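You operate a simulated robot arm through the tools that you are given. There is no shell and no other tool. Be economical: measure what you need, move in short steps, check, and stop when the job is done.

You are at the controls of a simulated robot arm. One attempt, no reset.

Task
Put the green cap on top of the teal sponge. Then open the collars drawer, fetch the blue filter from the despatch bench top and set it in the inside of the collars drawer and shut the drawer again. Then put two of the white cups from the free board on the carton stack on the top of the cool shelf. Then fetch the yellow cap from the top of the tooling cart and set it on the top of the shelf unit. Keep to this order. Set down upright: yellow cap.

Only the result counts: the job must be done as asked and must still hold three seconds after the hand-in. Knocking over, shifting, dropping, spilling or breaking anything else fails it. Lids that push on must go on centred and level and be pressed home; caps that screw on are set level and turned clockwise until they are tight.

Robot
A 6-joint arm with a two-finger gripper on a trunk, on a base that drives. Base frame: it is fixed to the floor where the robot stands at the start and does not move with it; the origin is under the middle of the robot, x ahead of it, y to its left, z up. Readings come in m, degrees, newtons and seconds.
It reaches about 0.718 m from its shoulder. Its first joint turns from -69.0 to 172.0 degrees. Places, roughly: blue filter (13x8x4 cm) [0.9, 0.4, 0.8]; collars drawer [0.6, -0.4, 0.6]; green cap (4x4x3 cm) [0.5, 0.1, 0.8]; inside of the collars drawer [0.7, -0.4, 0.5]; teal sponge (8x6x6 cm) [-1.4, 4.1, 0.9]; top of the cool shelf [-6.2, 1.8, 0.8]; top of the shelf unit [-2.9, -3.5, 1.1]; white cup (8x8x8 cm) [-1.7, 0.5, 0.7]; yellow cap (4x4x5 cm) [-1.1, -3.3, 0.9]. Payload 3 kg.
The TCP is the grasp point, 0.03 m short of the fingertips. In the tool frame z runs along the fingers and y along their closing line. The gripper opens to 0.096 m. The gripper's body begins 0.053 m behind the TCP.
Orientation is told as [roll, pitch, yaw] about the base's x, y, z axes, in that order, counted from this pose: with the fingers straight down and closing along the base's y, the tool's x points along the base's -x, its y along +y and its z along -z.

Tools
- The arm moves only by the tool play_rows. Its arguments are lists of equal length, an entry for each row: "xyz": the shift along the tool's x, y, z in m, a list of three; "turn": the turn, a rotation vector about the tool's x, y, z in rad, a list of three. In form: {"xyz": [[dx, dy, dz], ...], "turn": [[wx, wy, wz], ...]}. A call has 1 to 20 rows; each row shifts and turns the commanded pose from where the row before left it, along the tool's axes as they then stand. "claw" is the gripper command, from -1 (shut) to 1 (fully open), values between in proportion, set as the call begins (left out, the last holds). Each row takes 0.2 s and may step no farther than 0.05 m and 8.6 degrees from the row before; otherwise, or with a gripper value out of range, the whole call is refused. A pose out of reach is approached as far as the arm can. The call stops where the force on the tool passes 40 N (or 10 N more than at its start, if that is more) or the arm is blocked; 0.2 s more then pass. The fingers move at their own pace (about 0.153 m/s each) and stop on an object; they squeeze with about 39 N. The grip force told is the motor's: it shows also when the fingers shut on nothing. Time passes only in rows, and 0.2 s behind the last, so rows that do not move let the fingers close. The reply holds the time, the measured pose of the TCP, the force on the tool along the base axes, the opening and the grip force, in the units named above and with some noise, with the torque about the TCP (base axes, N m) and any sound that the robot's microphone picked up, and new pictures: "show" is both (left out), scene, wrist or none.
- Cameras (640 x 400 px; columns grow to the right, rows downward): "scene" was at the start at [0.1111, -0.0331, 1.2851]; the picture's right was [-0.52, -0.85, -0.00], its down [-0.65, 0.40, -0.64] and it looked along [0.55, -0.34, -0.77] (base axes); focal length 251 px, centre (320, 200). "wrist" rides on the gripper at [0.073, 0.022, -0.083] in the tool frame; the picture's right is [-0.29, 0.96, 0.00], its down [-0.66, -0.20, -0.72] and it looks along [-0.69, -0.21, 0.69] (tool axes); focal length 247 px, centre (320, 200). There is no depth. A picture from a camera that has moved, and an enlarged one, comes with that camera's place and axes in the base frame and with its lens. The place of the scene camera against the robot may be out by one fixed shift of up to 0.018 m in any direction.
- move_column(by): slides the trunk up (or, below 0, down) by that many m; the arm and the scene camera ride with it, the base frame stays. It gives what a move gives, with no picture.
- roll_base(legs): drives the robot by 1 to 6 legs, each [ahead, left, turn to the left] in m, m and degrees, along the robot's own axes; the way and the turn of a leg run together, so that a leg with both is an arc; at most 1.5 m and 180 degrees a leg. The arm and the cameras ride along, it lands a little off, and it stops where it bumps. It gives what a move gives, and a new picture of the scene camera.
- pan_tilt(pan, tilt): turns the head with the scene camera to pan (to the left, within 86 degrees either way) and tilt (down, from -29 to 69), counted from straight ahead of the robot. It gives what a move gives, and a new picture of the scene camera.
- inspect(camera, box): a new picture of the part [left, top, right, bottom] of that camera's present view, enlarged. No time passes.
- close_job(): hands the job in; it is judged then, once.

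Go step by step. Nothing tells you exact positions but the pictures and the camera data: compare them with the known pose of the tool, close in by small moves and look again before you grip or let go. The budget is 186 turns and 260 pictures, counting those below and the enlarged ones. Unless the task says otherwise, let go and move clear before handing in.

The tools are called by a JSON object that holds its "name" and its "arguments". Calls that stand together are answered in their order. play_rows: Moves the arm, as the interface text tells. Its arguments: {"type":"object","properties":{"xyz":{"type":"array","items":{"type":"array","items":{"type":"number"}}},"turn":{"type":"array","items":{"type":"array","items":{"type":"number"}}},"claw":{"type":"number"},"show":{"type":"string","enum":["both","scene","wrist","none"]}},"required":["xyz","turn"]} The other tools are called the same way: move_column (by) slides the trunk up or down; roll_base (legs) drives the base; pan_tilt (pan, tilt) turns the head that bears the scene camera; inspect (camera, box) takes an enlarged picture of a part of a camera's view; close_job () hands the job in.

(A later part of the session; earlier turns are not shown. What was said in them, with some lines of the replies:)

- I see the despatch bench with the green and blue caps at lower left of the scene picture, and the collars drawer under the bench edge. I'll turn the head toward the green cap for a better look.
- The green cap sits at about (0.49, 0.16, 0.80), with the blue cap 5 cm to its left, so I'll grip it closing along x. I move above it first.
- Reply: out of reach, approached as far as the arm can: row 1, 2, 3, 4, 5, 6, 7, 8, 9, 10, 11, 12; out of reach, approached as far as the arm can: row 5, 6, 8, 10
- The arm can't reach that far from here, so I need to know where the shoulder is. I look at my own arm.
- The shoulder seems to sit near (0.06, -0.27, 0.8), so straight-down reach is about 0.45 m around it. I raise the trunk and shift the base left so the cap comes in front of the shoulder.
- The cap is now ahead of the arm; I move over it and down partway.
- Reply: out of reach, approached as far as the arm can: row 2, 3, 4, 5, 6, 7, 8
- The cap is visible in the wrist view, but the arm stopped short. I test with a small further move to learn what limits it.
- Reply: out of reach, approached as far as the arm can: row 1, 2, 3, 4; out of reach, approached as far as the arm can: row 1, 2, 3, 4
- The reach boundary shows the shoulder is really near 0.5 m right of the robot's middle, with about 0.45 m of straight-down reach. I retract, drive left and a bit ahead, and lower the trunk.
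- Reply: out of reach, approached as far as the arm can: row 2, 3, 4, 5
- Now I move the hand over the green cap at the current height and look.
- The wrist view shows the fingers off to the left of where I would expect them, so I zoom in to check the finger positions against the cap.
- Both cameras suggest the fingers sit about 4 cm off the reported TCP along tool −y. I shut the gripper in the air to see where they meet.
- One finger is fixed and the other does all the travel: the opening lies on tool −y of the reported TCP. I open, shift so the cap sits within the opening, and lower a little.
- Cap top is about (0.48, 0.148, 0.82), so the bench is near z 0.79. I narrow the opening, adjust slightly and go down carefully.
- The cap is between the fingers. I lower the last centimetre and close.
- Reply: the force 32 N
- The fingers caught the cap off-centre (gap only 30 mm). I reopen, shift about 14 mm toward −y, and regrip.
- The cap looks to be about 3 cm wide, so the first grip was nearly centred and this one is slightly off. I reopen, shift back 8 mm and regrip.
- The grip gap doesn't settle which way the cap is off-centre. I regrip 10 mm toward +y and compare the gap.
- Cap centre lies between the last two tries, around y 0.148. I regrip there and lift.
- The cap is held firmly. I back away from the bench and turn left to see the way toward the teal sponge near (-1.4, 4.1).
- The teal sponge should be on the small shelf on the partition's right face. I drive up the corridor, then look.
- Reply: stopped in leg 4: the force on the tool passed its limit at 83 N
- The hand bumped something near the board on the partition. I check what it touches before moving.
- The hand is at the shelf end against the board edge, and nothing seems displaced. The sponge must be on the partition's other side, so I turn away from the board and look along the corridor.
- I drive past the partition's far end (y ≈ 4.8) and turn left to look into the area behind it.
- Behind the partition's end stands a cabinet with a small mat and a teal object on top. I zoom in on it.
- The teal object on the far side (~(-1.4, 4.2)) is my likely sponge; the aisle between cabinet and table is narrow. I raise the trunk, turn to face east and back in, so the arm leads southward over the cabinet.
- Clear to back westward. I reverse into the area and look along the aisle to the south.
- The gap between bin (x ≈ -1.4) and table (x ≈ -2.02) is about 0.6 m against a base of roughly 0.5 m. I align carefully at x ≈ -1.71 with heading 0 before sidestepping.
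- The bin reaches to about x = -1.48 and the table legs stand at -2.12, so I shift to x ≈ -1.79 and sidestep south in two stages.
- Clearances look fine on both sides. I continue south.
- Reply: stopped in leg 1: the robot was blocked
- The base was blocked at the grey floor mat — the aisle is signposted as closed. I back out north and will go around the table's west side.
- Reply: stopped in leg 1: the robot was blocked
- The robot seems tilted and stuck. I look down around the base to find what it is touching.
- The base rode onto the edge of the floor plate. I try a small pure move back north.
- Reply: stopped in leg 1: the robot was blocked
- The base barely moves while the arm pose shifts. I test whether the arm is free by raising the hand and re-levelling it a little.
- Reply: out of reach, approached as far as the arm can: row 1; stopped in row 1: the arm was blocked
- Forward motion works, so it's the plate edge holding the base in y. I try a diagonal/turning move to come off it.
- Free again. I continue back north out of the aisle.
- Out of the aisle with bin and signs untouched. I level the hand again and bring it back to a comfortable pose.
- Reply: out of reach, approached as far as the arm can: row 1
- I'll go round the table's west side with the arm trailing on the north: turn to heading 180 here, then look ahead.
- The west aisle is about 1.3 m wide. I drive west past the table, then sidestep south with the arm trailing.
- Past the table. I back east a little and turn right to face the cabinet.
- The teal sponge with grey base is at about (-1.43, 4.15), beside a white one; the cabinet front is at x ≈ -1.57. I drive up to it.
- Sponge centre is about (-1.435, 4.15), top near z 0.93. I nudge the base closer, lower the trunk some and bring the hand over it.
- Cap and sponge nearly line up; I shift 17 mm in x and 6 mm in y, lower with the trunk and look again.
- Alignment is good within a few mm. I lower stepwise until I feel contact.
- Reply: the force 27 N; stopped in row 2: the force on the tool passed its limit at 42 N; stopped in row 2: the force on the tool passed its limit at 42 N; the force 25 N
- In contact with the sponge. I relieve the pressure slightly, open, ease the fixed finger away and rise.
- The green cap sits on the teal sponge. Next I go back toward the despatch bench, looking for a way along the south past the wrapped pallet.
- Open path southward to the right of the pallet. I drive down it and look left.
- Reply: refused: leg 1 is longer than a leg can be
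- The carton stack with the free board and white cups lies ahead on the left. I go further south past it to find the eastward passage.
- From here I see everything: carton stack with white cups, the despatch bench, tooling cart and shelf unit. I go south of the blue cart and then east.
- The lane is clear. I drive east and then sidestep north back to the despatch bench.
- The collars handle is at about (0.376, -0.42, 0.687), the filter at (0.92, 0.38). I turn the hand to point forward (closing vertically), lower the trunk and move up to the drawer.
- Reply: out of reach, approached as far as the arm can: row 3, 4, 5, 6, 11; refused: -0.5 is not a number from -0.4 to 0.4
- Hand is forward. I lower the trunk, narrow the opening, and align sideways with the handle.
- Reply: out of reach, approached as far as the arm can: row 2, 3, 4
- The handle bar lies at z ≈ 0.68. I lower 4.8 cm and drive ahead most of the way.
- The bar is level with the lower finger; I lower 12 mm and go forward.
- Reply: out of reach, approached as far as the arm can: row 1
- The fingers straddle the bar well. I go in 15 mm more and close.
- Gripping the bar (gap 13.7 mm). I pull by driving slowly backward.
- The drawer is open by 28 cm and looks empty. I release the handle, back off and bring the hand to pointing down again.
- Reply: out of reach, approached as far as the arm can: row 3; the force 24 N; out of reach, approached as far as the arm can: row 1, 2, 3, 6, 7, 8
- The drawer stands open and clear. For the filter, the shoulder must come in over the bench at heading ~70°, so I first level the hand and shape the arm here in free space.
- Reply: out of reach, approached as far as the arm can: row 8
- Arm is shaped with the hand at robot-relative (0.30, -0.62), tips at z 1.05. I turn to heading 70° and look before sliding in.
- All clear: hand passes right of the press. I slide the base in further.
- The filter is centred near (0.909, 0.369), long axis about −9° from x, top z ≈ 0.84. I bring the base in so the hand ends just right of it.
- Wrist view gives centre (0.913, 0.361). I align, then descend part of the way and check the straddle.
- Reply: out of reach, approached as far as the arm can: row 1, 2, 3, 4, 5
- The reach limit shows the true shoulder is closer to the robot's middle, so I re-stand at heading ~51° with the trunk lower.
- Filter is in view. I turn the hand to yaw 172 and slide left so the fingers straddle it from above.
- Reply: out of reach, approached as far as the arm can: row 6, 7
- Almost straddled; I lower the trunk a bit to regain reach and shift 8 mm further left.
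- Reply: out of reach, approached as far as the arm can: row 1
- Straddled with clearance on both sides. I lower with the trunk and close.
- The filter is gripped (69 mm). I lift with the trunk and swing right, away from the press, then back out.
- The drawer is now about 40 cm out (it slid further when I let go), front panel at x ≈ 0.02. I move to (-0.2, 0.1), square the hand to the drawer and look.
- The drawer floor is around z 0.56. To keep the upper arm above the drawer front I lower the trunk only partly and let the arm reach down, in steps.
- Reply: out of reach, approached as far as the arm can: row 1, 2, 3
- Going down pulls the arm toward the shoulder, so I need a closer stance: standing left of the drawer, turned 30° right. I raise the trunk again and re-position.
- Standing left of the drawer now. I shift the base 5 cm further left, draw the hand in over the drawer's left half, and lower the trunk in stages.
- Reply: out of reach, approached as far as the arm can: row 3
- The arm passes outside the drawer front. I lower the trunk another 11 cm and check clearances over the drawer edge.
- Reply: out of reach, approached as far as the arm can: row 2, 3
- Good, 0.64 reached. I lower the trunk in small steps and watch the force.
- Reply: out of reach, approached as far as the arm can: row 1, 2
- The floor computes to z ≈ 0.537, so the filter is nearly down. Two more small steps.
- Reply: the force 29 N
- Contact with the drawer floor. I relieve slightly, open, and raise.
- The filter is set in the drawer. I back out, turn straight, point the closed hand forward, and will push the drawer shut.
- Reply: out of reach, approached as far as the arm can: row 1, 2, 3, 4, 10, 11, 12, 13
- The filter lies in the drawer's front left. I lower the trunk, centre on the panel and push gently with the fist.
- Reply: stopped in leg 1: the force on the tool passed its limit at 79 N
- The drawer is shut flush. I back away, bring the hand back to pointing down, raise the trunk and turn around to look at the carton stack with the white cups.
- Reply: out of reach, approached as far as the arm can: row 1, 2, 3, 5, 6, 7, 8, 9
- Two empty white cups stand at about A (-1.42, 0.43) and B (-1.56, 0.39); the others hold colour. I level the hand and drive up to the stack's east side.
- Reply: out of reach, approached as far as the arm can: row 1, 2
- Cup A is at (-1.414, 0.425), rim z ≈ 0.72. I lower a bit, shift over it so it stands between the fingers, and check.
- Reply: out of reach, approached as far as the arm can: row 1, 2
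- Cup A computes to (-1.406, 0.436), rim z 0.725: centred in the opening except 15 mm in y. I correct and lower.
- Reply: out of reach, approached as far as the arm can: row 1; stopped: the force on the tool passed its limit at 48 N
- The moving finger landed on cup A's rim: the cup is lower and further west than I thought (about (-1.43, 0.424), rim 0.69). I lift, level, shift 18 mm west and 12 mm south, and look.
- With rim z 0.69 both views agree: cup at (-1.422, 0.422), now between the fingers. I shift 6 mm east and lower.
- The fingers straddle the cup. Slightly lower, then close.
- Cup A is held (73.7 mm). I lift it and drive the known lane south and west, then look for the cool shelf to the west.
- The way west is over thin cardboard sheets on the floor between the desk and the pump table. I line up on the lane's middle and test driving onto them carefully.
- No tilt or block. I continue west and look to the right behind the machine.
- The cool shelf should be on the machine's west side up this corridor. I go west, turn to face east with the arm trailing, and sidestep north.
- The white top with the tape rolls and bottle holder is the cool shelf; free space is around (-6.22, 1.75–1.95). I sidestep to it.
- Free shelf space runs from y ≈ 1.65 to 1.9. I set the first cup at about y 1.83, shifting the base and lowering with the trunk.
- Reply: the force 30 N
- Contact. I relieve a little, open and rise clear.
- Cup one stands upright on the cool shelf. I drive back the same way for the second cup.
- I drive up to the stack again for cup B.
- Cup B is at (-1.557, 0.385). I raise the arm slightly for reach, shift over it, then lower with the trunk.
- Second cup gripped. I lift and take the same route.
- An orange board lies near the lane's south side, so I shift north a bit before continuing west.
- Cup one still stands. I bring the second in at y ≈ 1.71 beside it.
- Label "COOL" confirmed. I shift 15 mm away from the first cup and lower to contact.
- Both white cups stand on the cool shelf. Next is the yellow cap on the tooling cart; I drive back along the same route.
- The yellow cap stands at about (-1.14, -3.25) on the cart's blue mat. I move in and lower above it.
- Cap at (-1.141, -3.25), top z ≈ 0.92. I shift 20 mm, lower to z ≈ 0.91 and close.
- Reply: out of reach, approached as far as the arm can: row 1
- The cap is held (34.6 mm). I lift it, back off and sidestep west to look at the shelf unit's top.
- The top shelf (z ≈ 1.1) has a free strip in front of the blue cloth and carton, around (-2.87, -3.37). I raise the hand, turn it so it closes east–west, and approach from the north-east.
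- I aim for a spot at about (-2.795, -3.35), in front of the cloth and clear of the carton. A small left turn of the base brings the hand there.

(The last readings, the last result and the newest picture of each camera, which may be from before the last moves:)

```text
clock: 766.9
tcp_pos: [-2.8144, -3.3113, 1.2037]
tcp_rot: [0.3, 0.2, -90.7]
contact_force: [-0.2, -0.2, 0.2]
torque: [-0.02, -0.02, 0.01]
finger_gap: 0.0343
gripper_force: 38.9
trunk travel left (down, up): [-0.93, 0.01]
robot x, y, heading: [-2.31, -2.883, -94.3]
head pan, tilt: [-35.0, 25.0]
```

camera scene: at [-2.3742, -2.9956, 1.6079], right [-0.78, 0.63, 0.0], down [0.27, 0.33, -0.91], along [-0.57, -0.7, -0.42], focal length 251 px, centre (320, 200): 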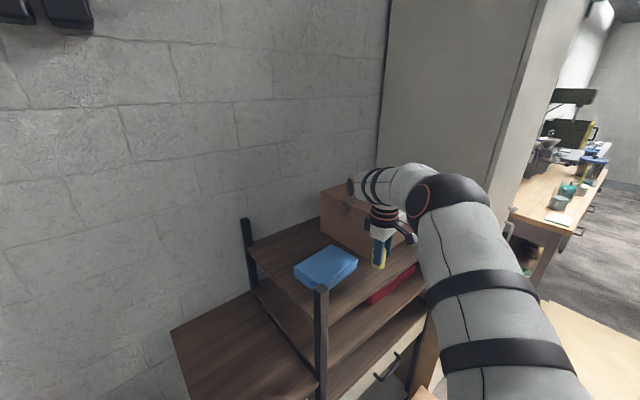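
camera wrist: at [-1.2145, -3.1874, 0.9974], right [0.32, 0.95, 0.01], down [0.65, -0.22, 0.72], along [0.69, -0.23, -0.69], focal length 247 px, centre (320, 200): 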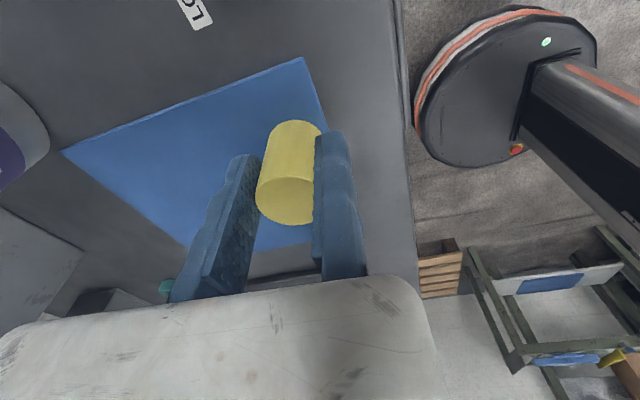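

{"name": "play_rows", "arguments": {"xyz": [[-0.02, 0.015, 0], [-0.02, 0.015, 0], [0, 0, 0]], "turn": [[0, 0, 0], [0, 0, 0], [0, 0, 0]], "show": "wrist"}}

{"name": "inspect", "arguments": {"camera": "scene", "box": [270, 170, 450, 310]}}

```text
clock: 767.7
tcp_pos: [-2.797, -3.324, 1.2016]
tcp_rot: [0.3, 0.3, -90.5]
contact_force: [-0.3, -0.3, -1.3]
torque: [0.02, 0.01, -0.02]
finger_gap: 0.0343
gripper_force: 39.8
out of reach, approached as far as the arm can: row 1, 2
trunk travel left (down, up): [-0.93, 0.01]
robot x, y, heading: [-2.3072, -2.88, -94.1]
head pan, tilt: [-35.0, 25.0]
camera wrist: at [-2.7743, -3.2513, 1.2853], right [0.95, -0.3, 0.0], down [-0.21, -0.66, 0.72], along [-0.22, -0.69, -0.69], focal length 247 px, centre (320, 200)
```

wrist: 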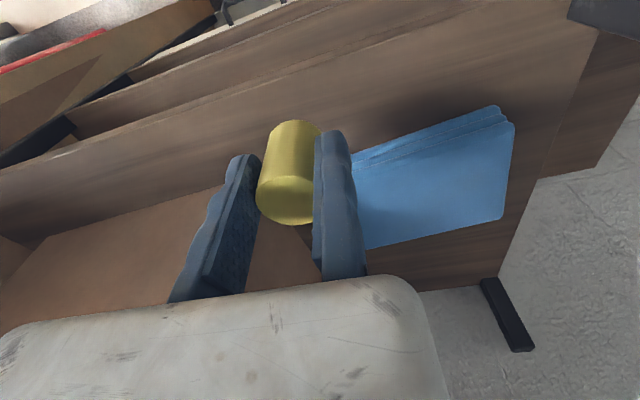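

```text
2.86 times, centred on (360, 240) of scene
camera zoom: at [-2.3741, -2.9963, 1.6078], right [-0.78, 0.63, 0.0], down [0.27, 0.33, -0.91], along [-0.57, -0.7, -0.42], focal length 718 px, centre (206, 86)
```

zoom: 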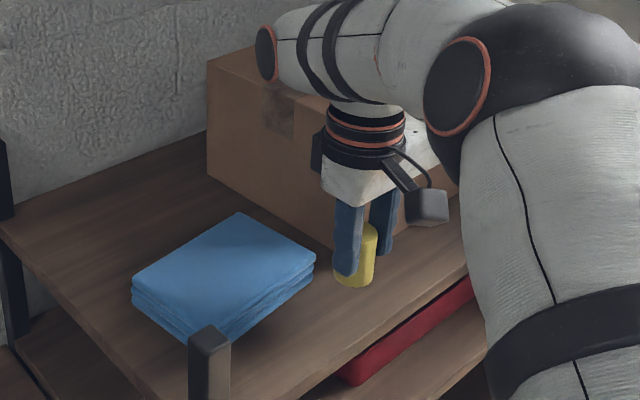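

I need about 4 cm further over the shelf and 3 cm east, to stay clear of the carton corner; I do this with the base.

{"name": "roll_base", "arguments": {"legs": [[0.038, 0.035, 0]]}}

{"name": "inspect", "arguments": {"camera": "wrist", "box": [0, 0, 640, 400]}}

```text
clock: 768.6
tcp_pos: [-2.7695, -3.3589, 1.201]
tcp_rot: [0.5, 0.0, -90.7]
contact_force: [-0.8, -0.1, -0.3]
torque: [-0.01, -0.05, 0.0]
finger_gap: 0.0344
gripper_force: 39.0
trunk travel left (down, up): [-0.93, 0.01]
robot x, y, heading: [-2.2759, -2.9188, -94.3]
head pan, tilt: [-35.0, 25.0]
camera scene: at [-2.3468, -3.0303, 1.6082], right [-0.77, 0.63, -0.01], down [0.27, 0.32, -0.91], along [-0.57, -0.7, -0.42], focal length 251 px, centre (320, 200)
```

scene: 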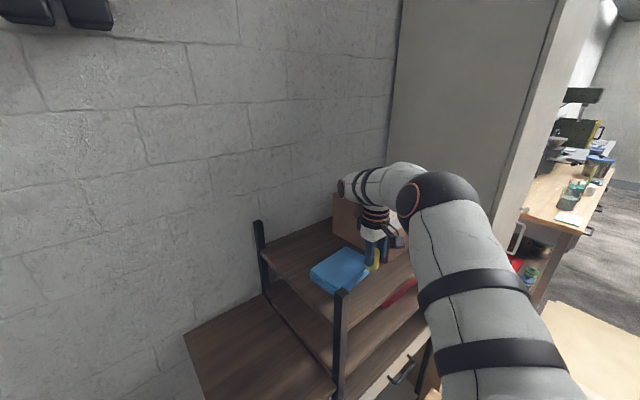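

```text
1.00 times, centred on (320, 200) of wrist (not enlarged: the box is as wide or as high as the picture)
camera zoom: at [-2.7465, -3.2861, 1.2854], right [0.95, -0.3, 0.01], down [-0.22, -0.66, 0.72], along [-0.21, -0.69, -0.69], focal length 247 px, centre (320, 200)
```

zoom: 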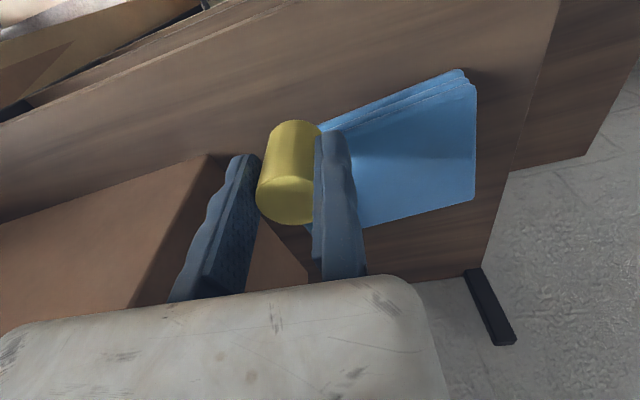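

Alignment is good: in front of the cloth, clear of the carton corner. I lower in steps with the trunk.

{"name": "move_column", "arguments": {"by": -0.05}}

{"name": "move_column", "arguments": {"by": -0.01}}

{"name": "move_column", "arguments": {"by": -0.008}}

{"name": "inspect", "arguments": {"camera": "wrist", "box": [0, 0, 640, 400]}}

```text
clock: 769.5
tcp_pos: [-2.7575, -3.3582, 1.156]
tcp_rot: [0.1, 0.0, -90.7]
contact_force: [9.1, 7.6, 25.8]
torque: [-0.49, 0.0, 0.12]
finger_gap: 0.0339
gripper_force: 38.9
trunk travel left (down, up): [-0.88, 0.06]
robot x, y, heading: [-2.2754, -2.9208, -94.2]
head pan, tilt: [-35.0, 25.0]
```

```text
clock: 770.0
tcp_pos: [-2.7595, -3.3578, 1.1501]
tcp_rot: [0.1, -0.5, -90.6]
contact_force: [5.4, 8.3, 21.3]
torque: [-0.4, -0.01, 0.07]
finger_gap: 0.0335
gripper_force: 39.0
trunk travel left (down, up): [-0.871, 0.069]
robot x, y, heading: [-2.2746, -2.9238, -94.4]
head pan, tilt: [-35.0, 25.0]
stopped: the force on the tool passed its limit at 41 N (the readings are from after the stop); the commanded pose is now the measured one
```

```text
clock: 770.6
tcp_pos: [-2.7603, -3.355, 1.1429]
tcp_rot: [0.1, -0.4, -90.6]
contact_force: [3.6, 8.7, 35.6]
torque: [-0.82, 0.11, 0.09]
finger_gap: 0.0336
gripper_force: 39.2
trunk travel left (down, up): [-0.863, 0.077]
robot x, y, heading: [-2.2756, -2.9245, -94.1]
head pan, tilt: [-35.0, 25.0]
```

```text
1.00 times, centred on (320, 200) of wrist (not enlarged: the box is as wide or as high as the picture)
camera zoom: at [-2.7358, -3.2829, 1.2258], right [0.95, -0.3, 0.0], down [-0.21, -0.65, 0.73], along [-0.22, -0.69, -0.69], focal length 247 px, centre (320, 200)
```

zoom: 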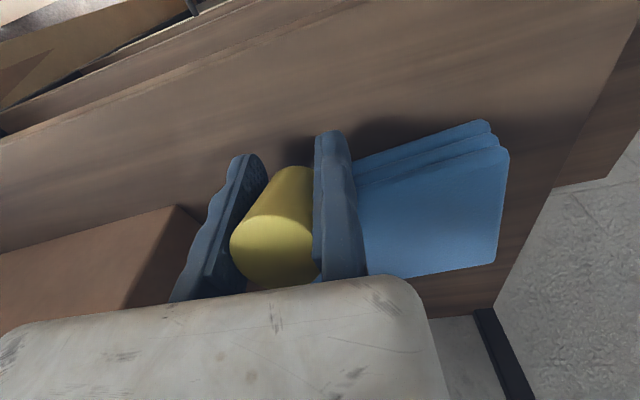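

The cap seems to have touched the cloth's edge with its south side. I lift again and inspect how it sits in the fingers.

{"name": "move_column", "arguments": {"by": 0.06}}

{"name": "inspect", "arguments": {"camera": "wrist", "box": [160, 60, 480, 300]}}

{"name": "inspect", "arguments": {"camera": "scene", "box": [300, 190, 440, 310]}}

```text
clock: 771.6
tcp_pos: [-2.7664, -3.365, 1.1933]
tcp_rot: [0.4, 0.2, -90.7]
contact_force: [-1.3, 0.5, -0.3]
torque: [0.01, -0.03, 0.01]
finger_gap: 0.0336
gripper_force: 39.3
trunk travel left (down, up): [-0.923, 0.017]
robot x, y, heading: [-2.2732, -2.9176, -94.1]
head pan, tilt: [-35.0, 25.0]
```

```text
1.67 times, centred on (320, 180) of wrist
camera zoom: at [-2.7437, -3.2926, 1.2781], right [0.95, -0.3, 0.01], down [-0.22, -0.66, 0.72], along [-0.22, -0.69, -0.7], focal length 412 px, centre (320, 233)
```

zoom: 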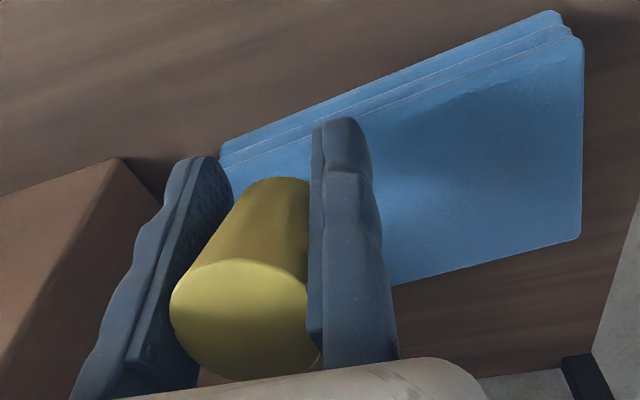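

```text
3.33 times, centred on (370, 250) of scene
camera zoom: at [-2.3433, -3.0385, 1.6008], right [-0.78, 0.63, 0.0], down [0.27, 0.33, -0.91], along [-0.57, -0.7, -0.42], focal length 837 px, centre (153, 33)
```

zoom: 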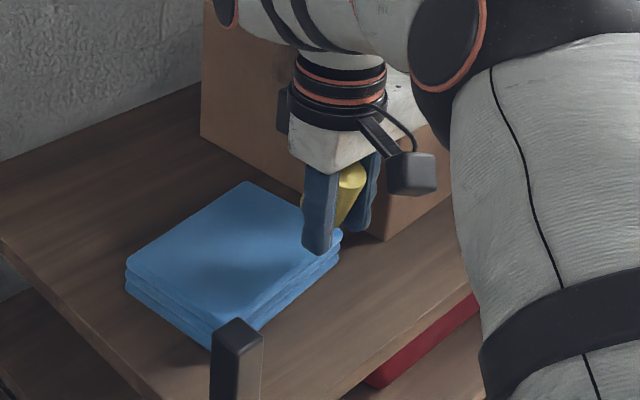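

The cap slid up and tilted slightly: it had met the cloth's front lip. The free strip is y −3.31 to −3.385, so I shift 3 cm north and lower gently onto bare shelf to straighten it.

{"name": "play_rows", "arguments": {"xyz": [[0.015, 0, 0], [0.016, 0, 0], [0, 0, 0]], "turn": [[0, 0, 0], [0, 0, 0], [0, 0, 0]], "show": "none"}}

{"name": "move_column", "arguments": {"by": -0.055}}

{"name": "inspect", "arguments": {"camera": "wrist", "box": [0, 0, 640, 400]}}

```text
clock: 772.4
tcp_pos: [-2.7675, -3.3331, 1.197]
tcp_rot: [0.3, 0.2, -90.8]
contact_force: [-0.4, -0.4, -0.7]
torque: [-0.01, 0.01, -0.01]
finger_gap: 0.0334
gripper_force: 38.9
trunk travel left (down, up): [-0.923, 0.017]
robot x, y, heading: [-2.2759, -2.9219, -94.0]
head pan, tilt: [-35.0, 25.0]
```

```text
clock: 773.3
tcp_pos: [-2.7669, -3.3309, 1.1407]
tcp_rot: [0.3, 0.1, -90.7]
contact_force: [-0.3, 0.8, 0.4]
torque: [-0.01, 0.03, 0.03]
finger_gap: 0.0337
gripper_force: 38.9
trunk travel left (down, up): [-0.868, 0.072]
robot x, y, heading: [-2.2746, -2.923, -94.2]
head pan, tilt: [-35.0, 25.0]
```

```text
1.00 times, centred on (320, 200) of wrist (not enlarged: the box is as wide or as high as the picture)
camera zoom: at [-2.7434, -3.2586, 1.226], right [0.95, -0.3, 0.0], down [-0.21, -0.66, 0.72], along [-0.22, -0.69, -0.69], focal length 247 px, centre (320, 200)
```

zoom: 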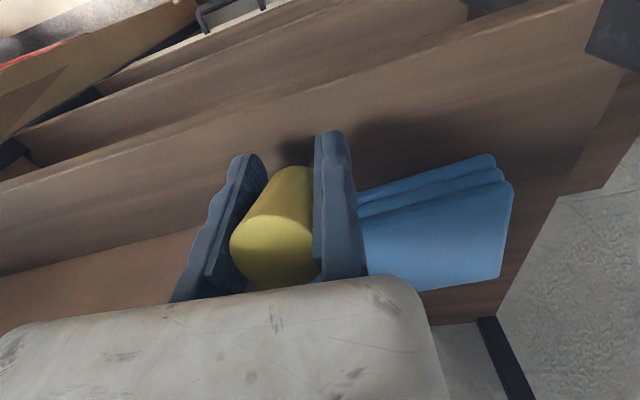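

{"name": "move_column", "arguments": {"by": -0.012}}

{"name": "move_column", "arguments": {"by": -0.006}}

```text
clock: 773.9
tcp_pos: [-2.7674, -3.3295, 1.131]
tcp_rot: [0.2, 0.1, -90.6]
contact_force: [0.5, 1.3, 3.0]
torque: [-0.02, 0.05, -0.03]
finger_gap: 0.0336
gripper_force: 39.2
trunk travel left (down, up): [-0.856, 0.084]
robot x, y, heading: [-2.2712, -2.9204, -94.0]
head pan, tilt: [-35.0, 25.0]
```

```text
clock: 774.6
tcp_pos: [-2.7662, -3.3313, 1.1301]
tcp_rot: [-0.3, -0.5, -90.6]
contact_force: [3.4, 4.0, 9.6]
torque: [0.18, -0.15, -0.01]
finger_gap: 0.0336
gripper_force: 39.2
trunk travel left (down, up): [-0.851, 0.089]
robot x, y, heading: [-2.2763, -2.9191, -94.4]
head pan, tilt: [-35.0, 25.0]
stopped: the force on the tool passed its limit at 42 N (the readings are from after the stop); the commanded pose is now the measured one
```

The fingertips are on the shelf, so the cap's base is at shelf level. I relieve 2 mm, open gently and look before rising.

{"name": "move_column", "arguments": {"by": 0.003}}

{"name": "play_rows", "arguments": {"xyz": [[0, 0, 0], [0, 0, 0], [0, 0, 0]], "turn": [[0, 0, 0], [0, 0, 0], [0, 0, 0]], "claw": -0.1, "show": "wrist"}}

```text
clock: 775.1
tcp_pos: [-2.7689, -3.334, 1.1312]
tcp_rot: [0.0, -0.3, -90.6]
contact_force: [0.5, 0.6, 0.2]
torque: [0.04, -0.02, 0.0]
finger_gap: 0.0339
gripper_force: 38.6
trunk travel left (down, up): [-0.854, 0.086]
robot x, y, heading: [-2.2763, -2.9241, -94.3]
head pan, tilt: [-35.0, 25.0]
```

```text
clock: 775.9
tcp_pos: [-2.7675, -3.3341, 1.1306]
tcp_rot: [-0.1, -0.2, -90.7]
contact_force: [-0.8, 0.4, -0.4]
torque: [-0.01, 0.01, 0.0]
finger_gap: 0.0435
gripper_force: 0.1
trunk travel left (down, up): [-0.854, 0.086]
robot x, y, heading: [-2.2735, -2.9197, -94.4]
head pan, tilt: [-35.0, 25.0]
camera wrist: at [-2.7446, -3.2601, 1.2141], right [0.95, -0.3, 0.0], down [-0.21, -0.65, 0.73], along [-0.22, -0.69, -0.69], focal length 247 px, centre (320, 200)
```

wrist: 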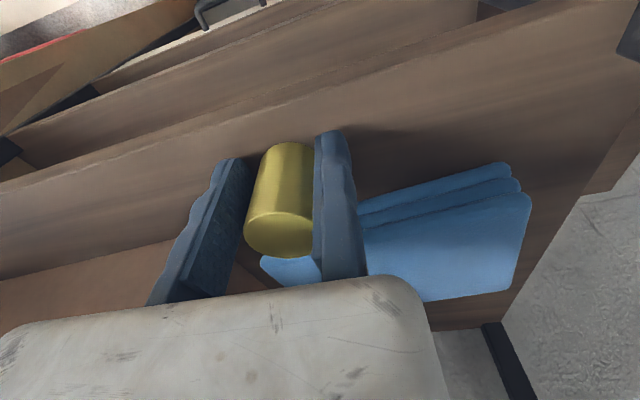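

The cap stands upright between the open fingers. I ease the fixed finger away and rise.

{"name": "play_rows", "arguments": {"xyz": [[0, 0.005, -0.001], [0, 0.004, 0], [0, 0, -0.015], [0, 0, -0.02], [0, 0, -0.02]], "turn": [[0, 0, 0], [0, 0, 0], [0, 0, 0], [0, 0, 0], [0, 0, 0]], "show": "wrist"}}

```text
clock: 777.1
tcp_pos: [-2.7587, -3.3339, 1.1882]
tcp_rot: [0.0, -0.3, -90.7]
contact_force: [-0.2, 0.3, 0.1]
torque: [0.01, 0.02, -0.02]
finger_gap: 0.0432
gripper_force: 0.0
trunk travel left (down, up): [-0.854, 0.086]
robot x, y, heading: [-2.2751, -2.9241, -94.1]
head pan, tilt: [-35.0, 25.0]
camera wrist: at [-2.734, -3.2609, 1.2704], right [0.95, -0.3, 0.0], down [-0.21, -0.65, 0.73], along [-0.22, -0.69, -0.69], focal length 247 px, centre (320, 200)
```

wrist: 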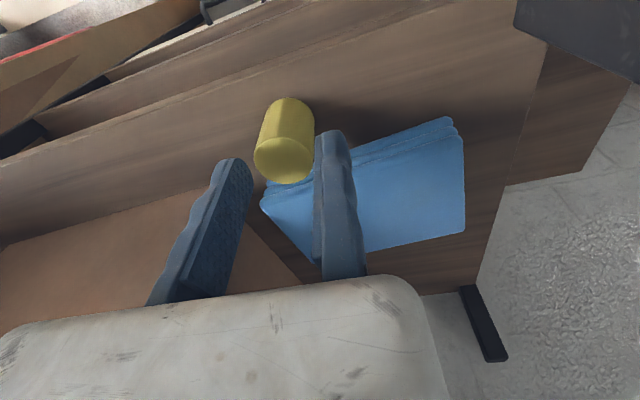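

The yellow cap stands upright on the shelf top. I raise clear and back away for a last look.

{"name": "move_column", "arguments": {"by": 0.08}}

{"name": "roll_base", "arguments": {"legs": [[-0.4, 0, 0]]}}

{"name": "inspect", "arguments": {"camera": "scene", "box": [240, 150, 440, 290]}}

```text
clock: 778.3
tcp_pos: [-2.7583, -3.3349, 1.2666]
tcp_rot: [-0.1, -0.3, -90.6]
contact_force: [-0.5, -0.7, -0.5]
torque: [-0.01, 0.01, 0.01]
finger_gap: 0.0431
gripper_force: 0.1
trunk travel left (down, up): [-0.934, 0.006]
robot x, y, heading: [-2.2752, -2.9221, -94.4]
head pan, tilt: [-35.0, 25.0]
```

```text
clock: 780.8
tcp_pos: [-2.728, -2.9427, 1.2658]
tcp_rot: [0.0, -0.3, -90.3]
contact_force: [0.4, -0.2, -0.6]
torque: [-0.01, -0.01, 0.0]
finger_gap: 0.0431
gripper_force: 0.0
trunk travel left (down, up): [-0.934, 0.006]
robot x, y, heading: [-2.2495, -2.5235, -94.0]
head pan, tilt: [-35.0, 25.0]
camera scene: at [-2.3134, -2.6421, 1.6115], right [-0.78, 0.63, 0.0], down [0.27, 0.33, -0.91], along [-0.57, -0.71, -0.42], focal length 251 px, centre (320, 200)
```

scene: 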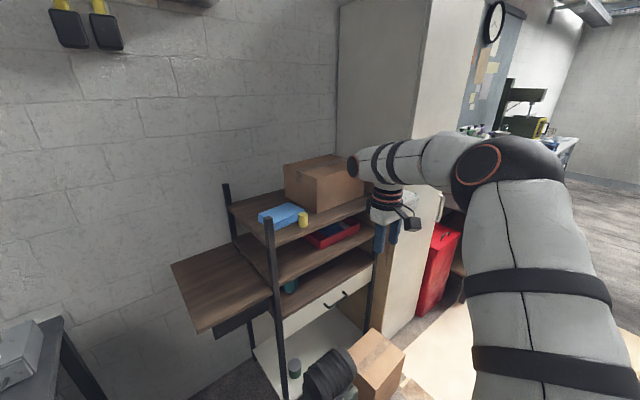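

```text
2.86 times, centred on (340, 220) of scene
camera zoom: at [-2.3134, -2.6421, 1.6115], right [-0.78, 0.63, 0.0], down [0.27, 0.33, -0.91], along [-0.57, -0.71, -0.42], focal length 718 px, centre (263, 143)
```

zoom: 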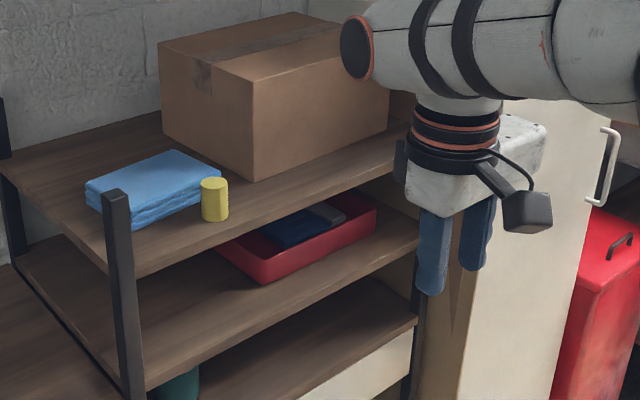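

The yellow cap stands upright on the shelf unit's top and the hand is clear, so I hand the job in.

{"name": "close_job", "arguments": {}}

```text
The job is handed in.
```

The job is handed in. All four parts were done in order, but two bumps along the way could count against it.

**What was done:**
- **Green cap:** it is on top of the teal sponge.
- **Blue filter:** it is inside the collars drawer, and the drawer is shut flush.
- **White cups:** two empty ones stand on the cool shelf.
- **Yellow cap:** it stands upright on top of the shelf unit.

**What might count against it:**
- **Order board bump:** on the way to the sponge, the hand hit the edge of the order board (83 N). The pictures afterwards showed nothing out of place, but I had no close view from before to compare with.
- **Blue cloth on the shelf unit:** the yellow cap first landed on the cloth's front edge. I moved it off, but the cloth may have shifted by a few millimetres.
- **Floor items:** the base ran up against the grey mat in the closed aisle. It later passed very close to an orange board on the floor, and neither showed any movement in the pictures.
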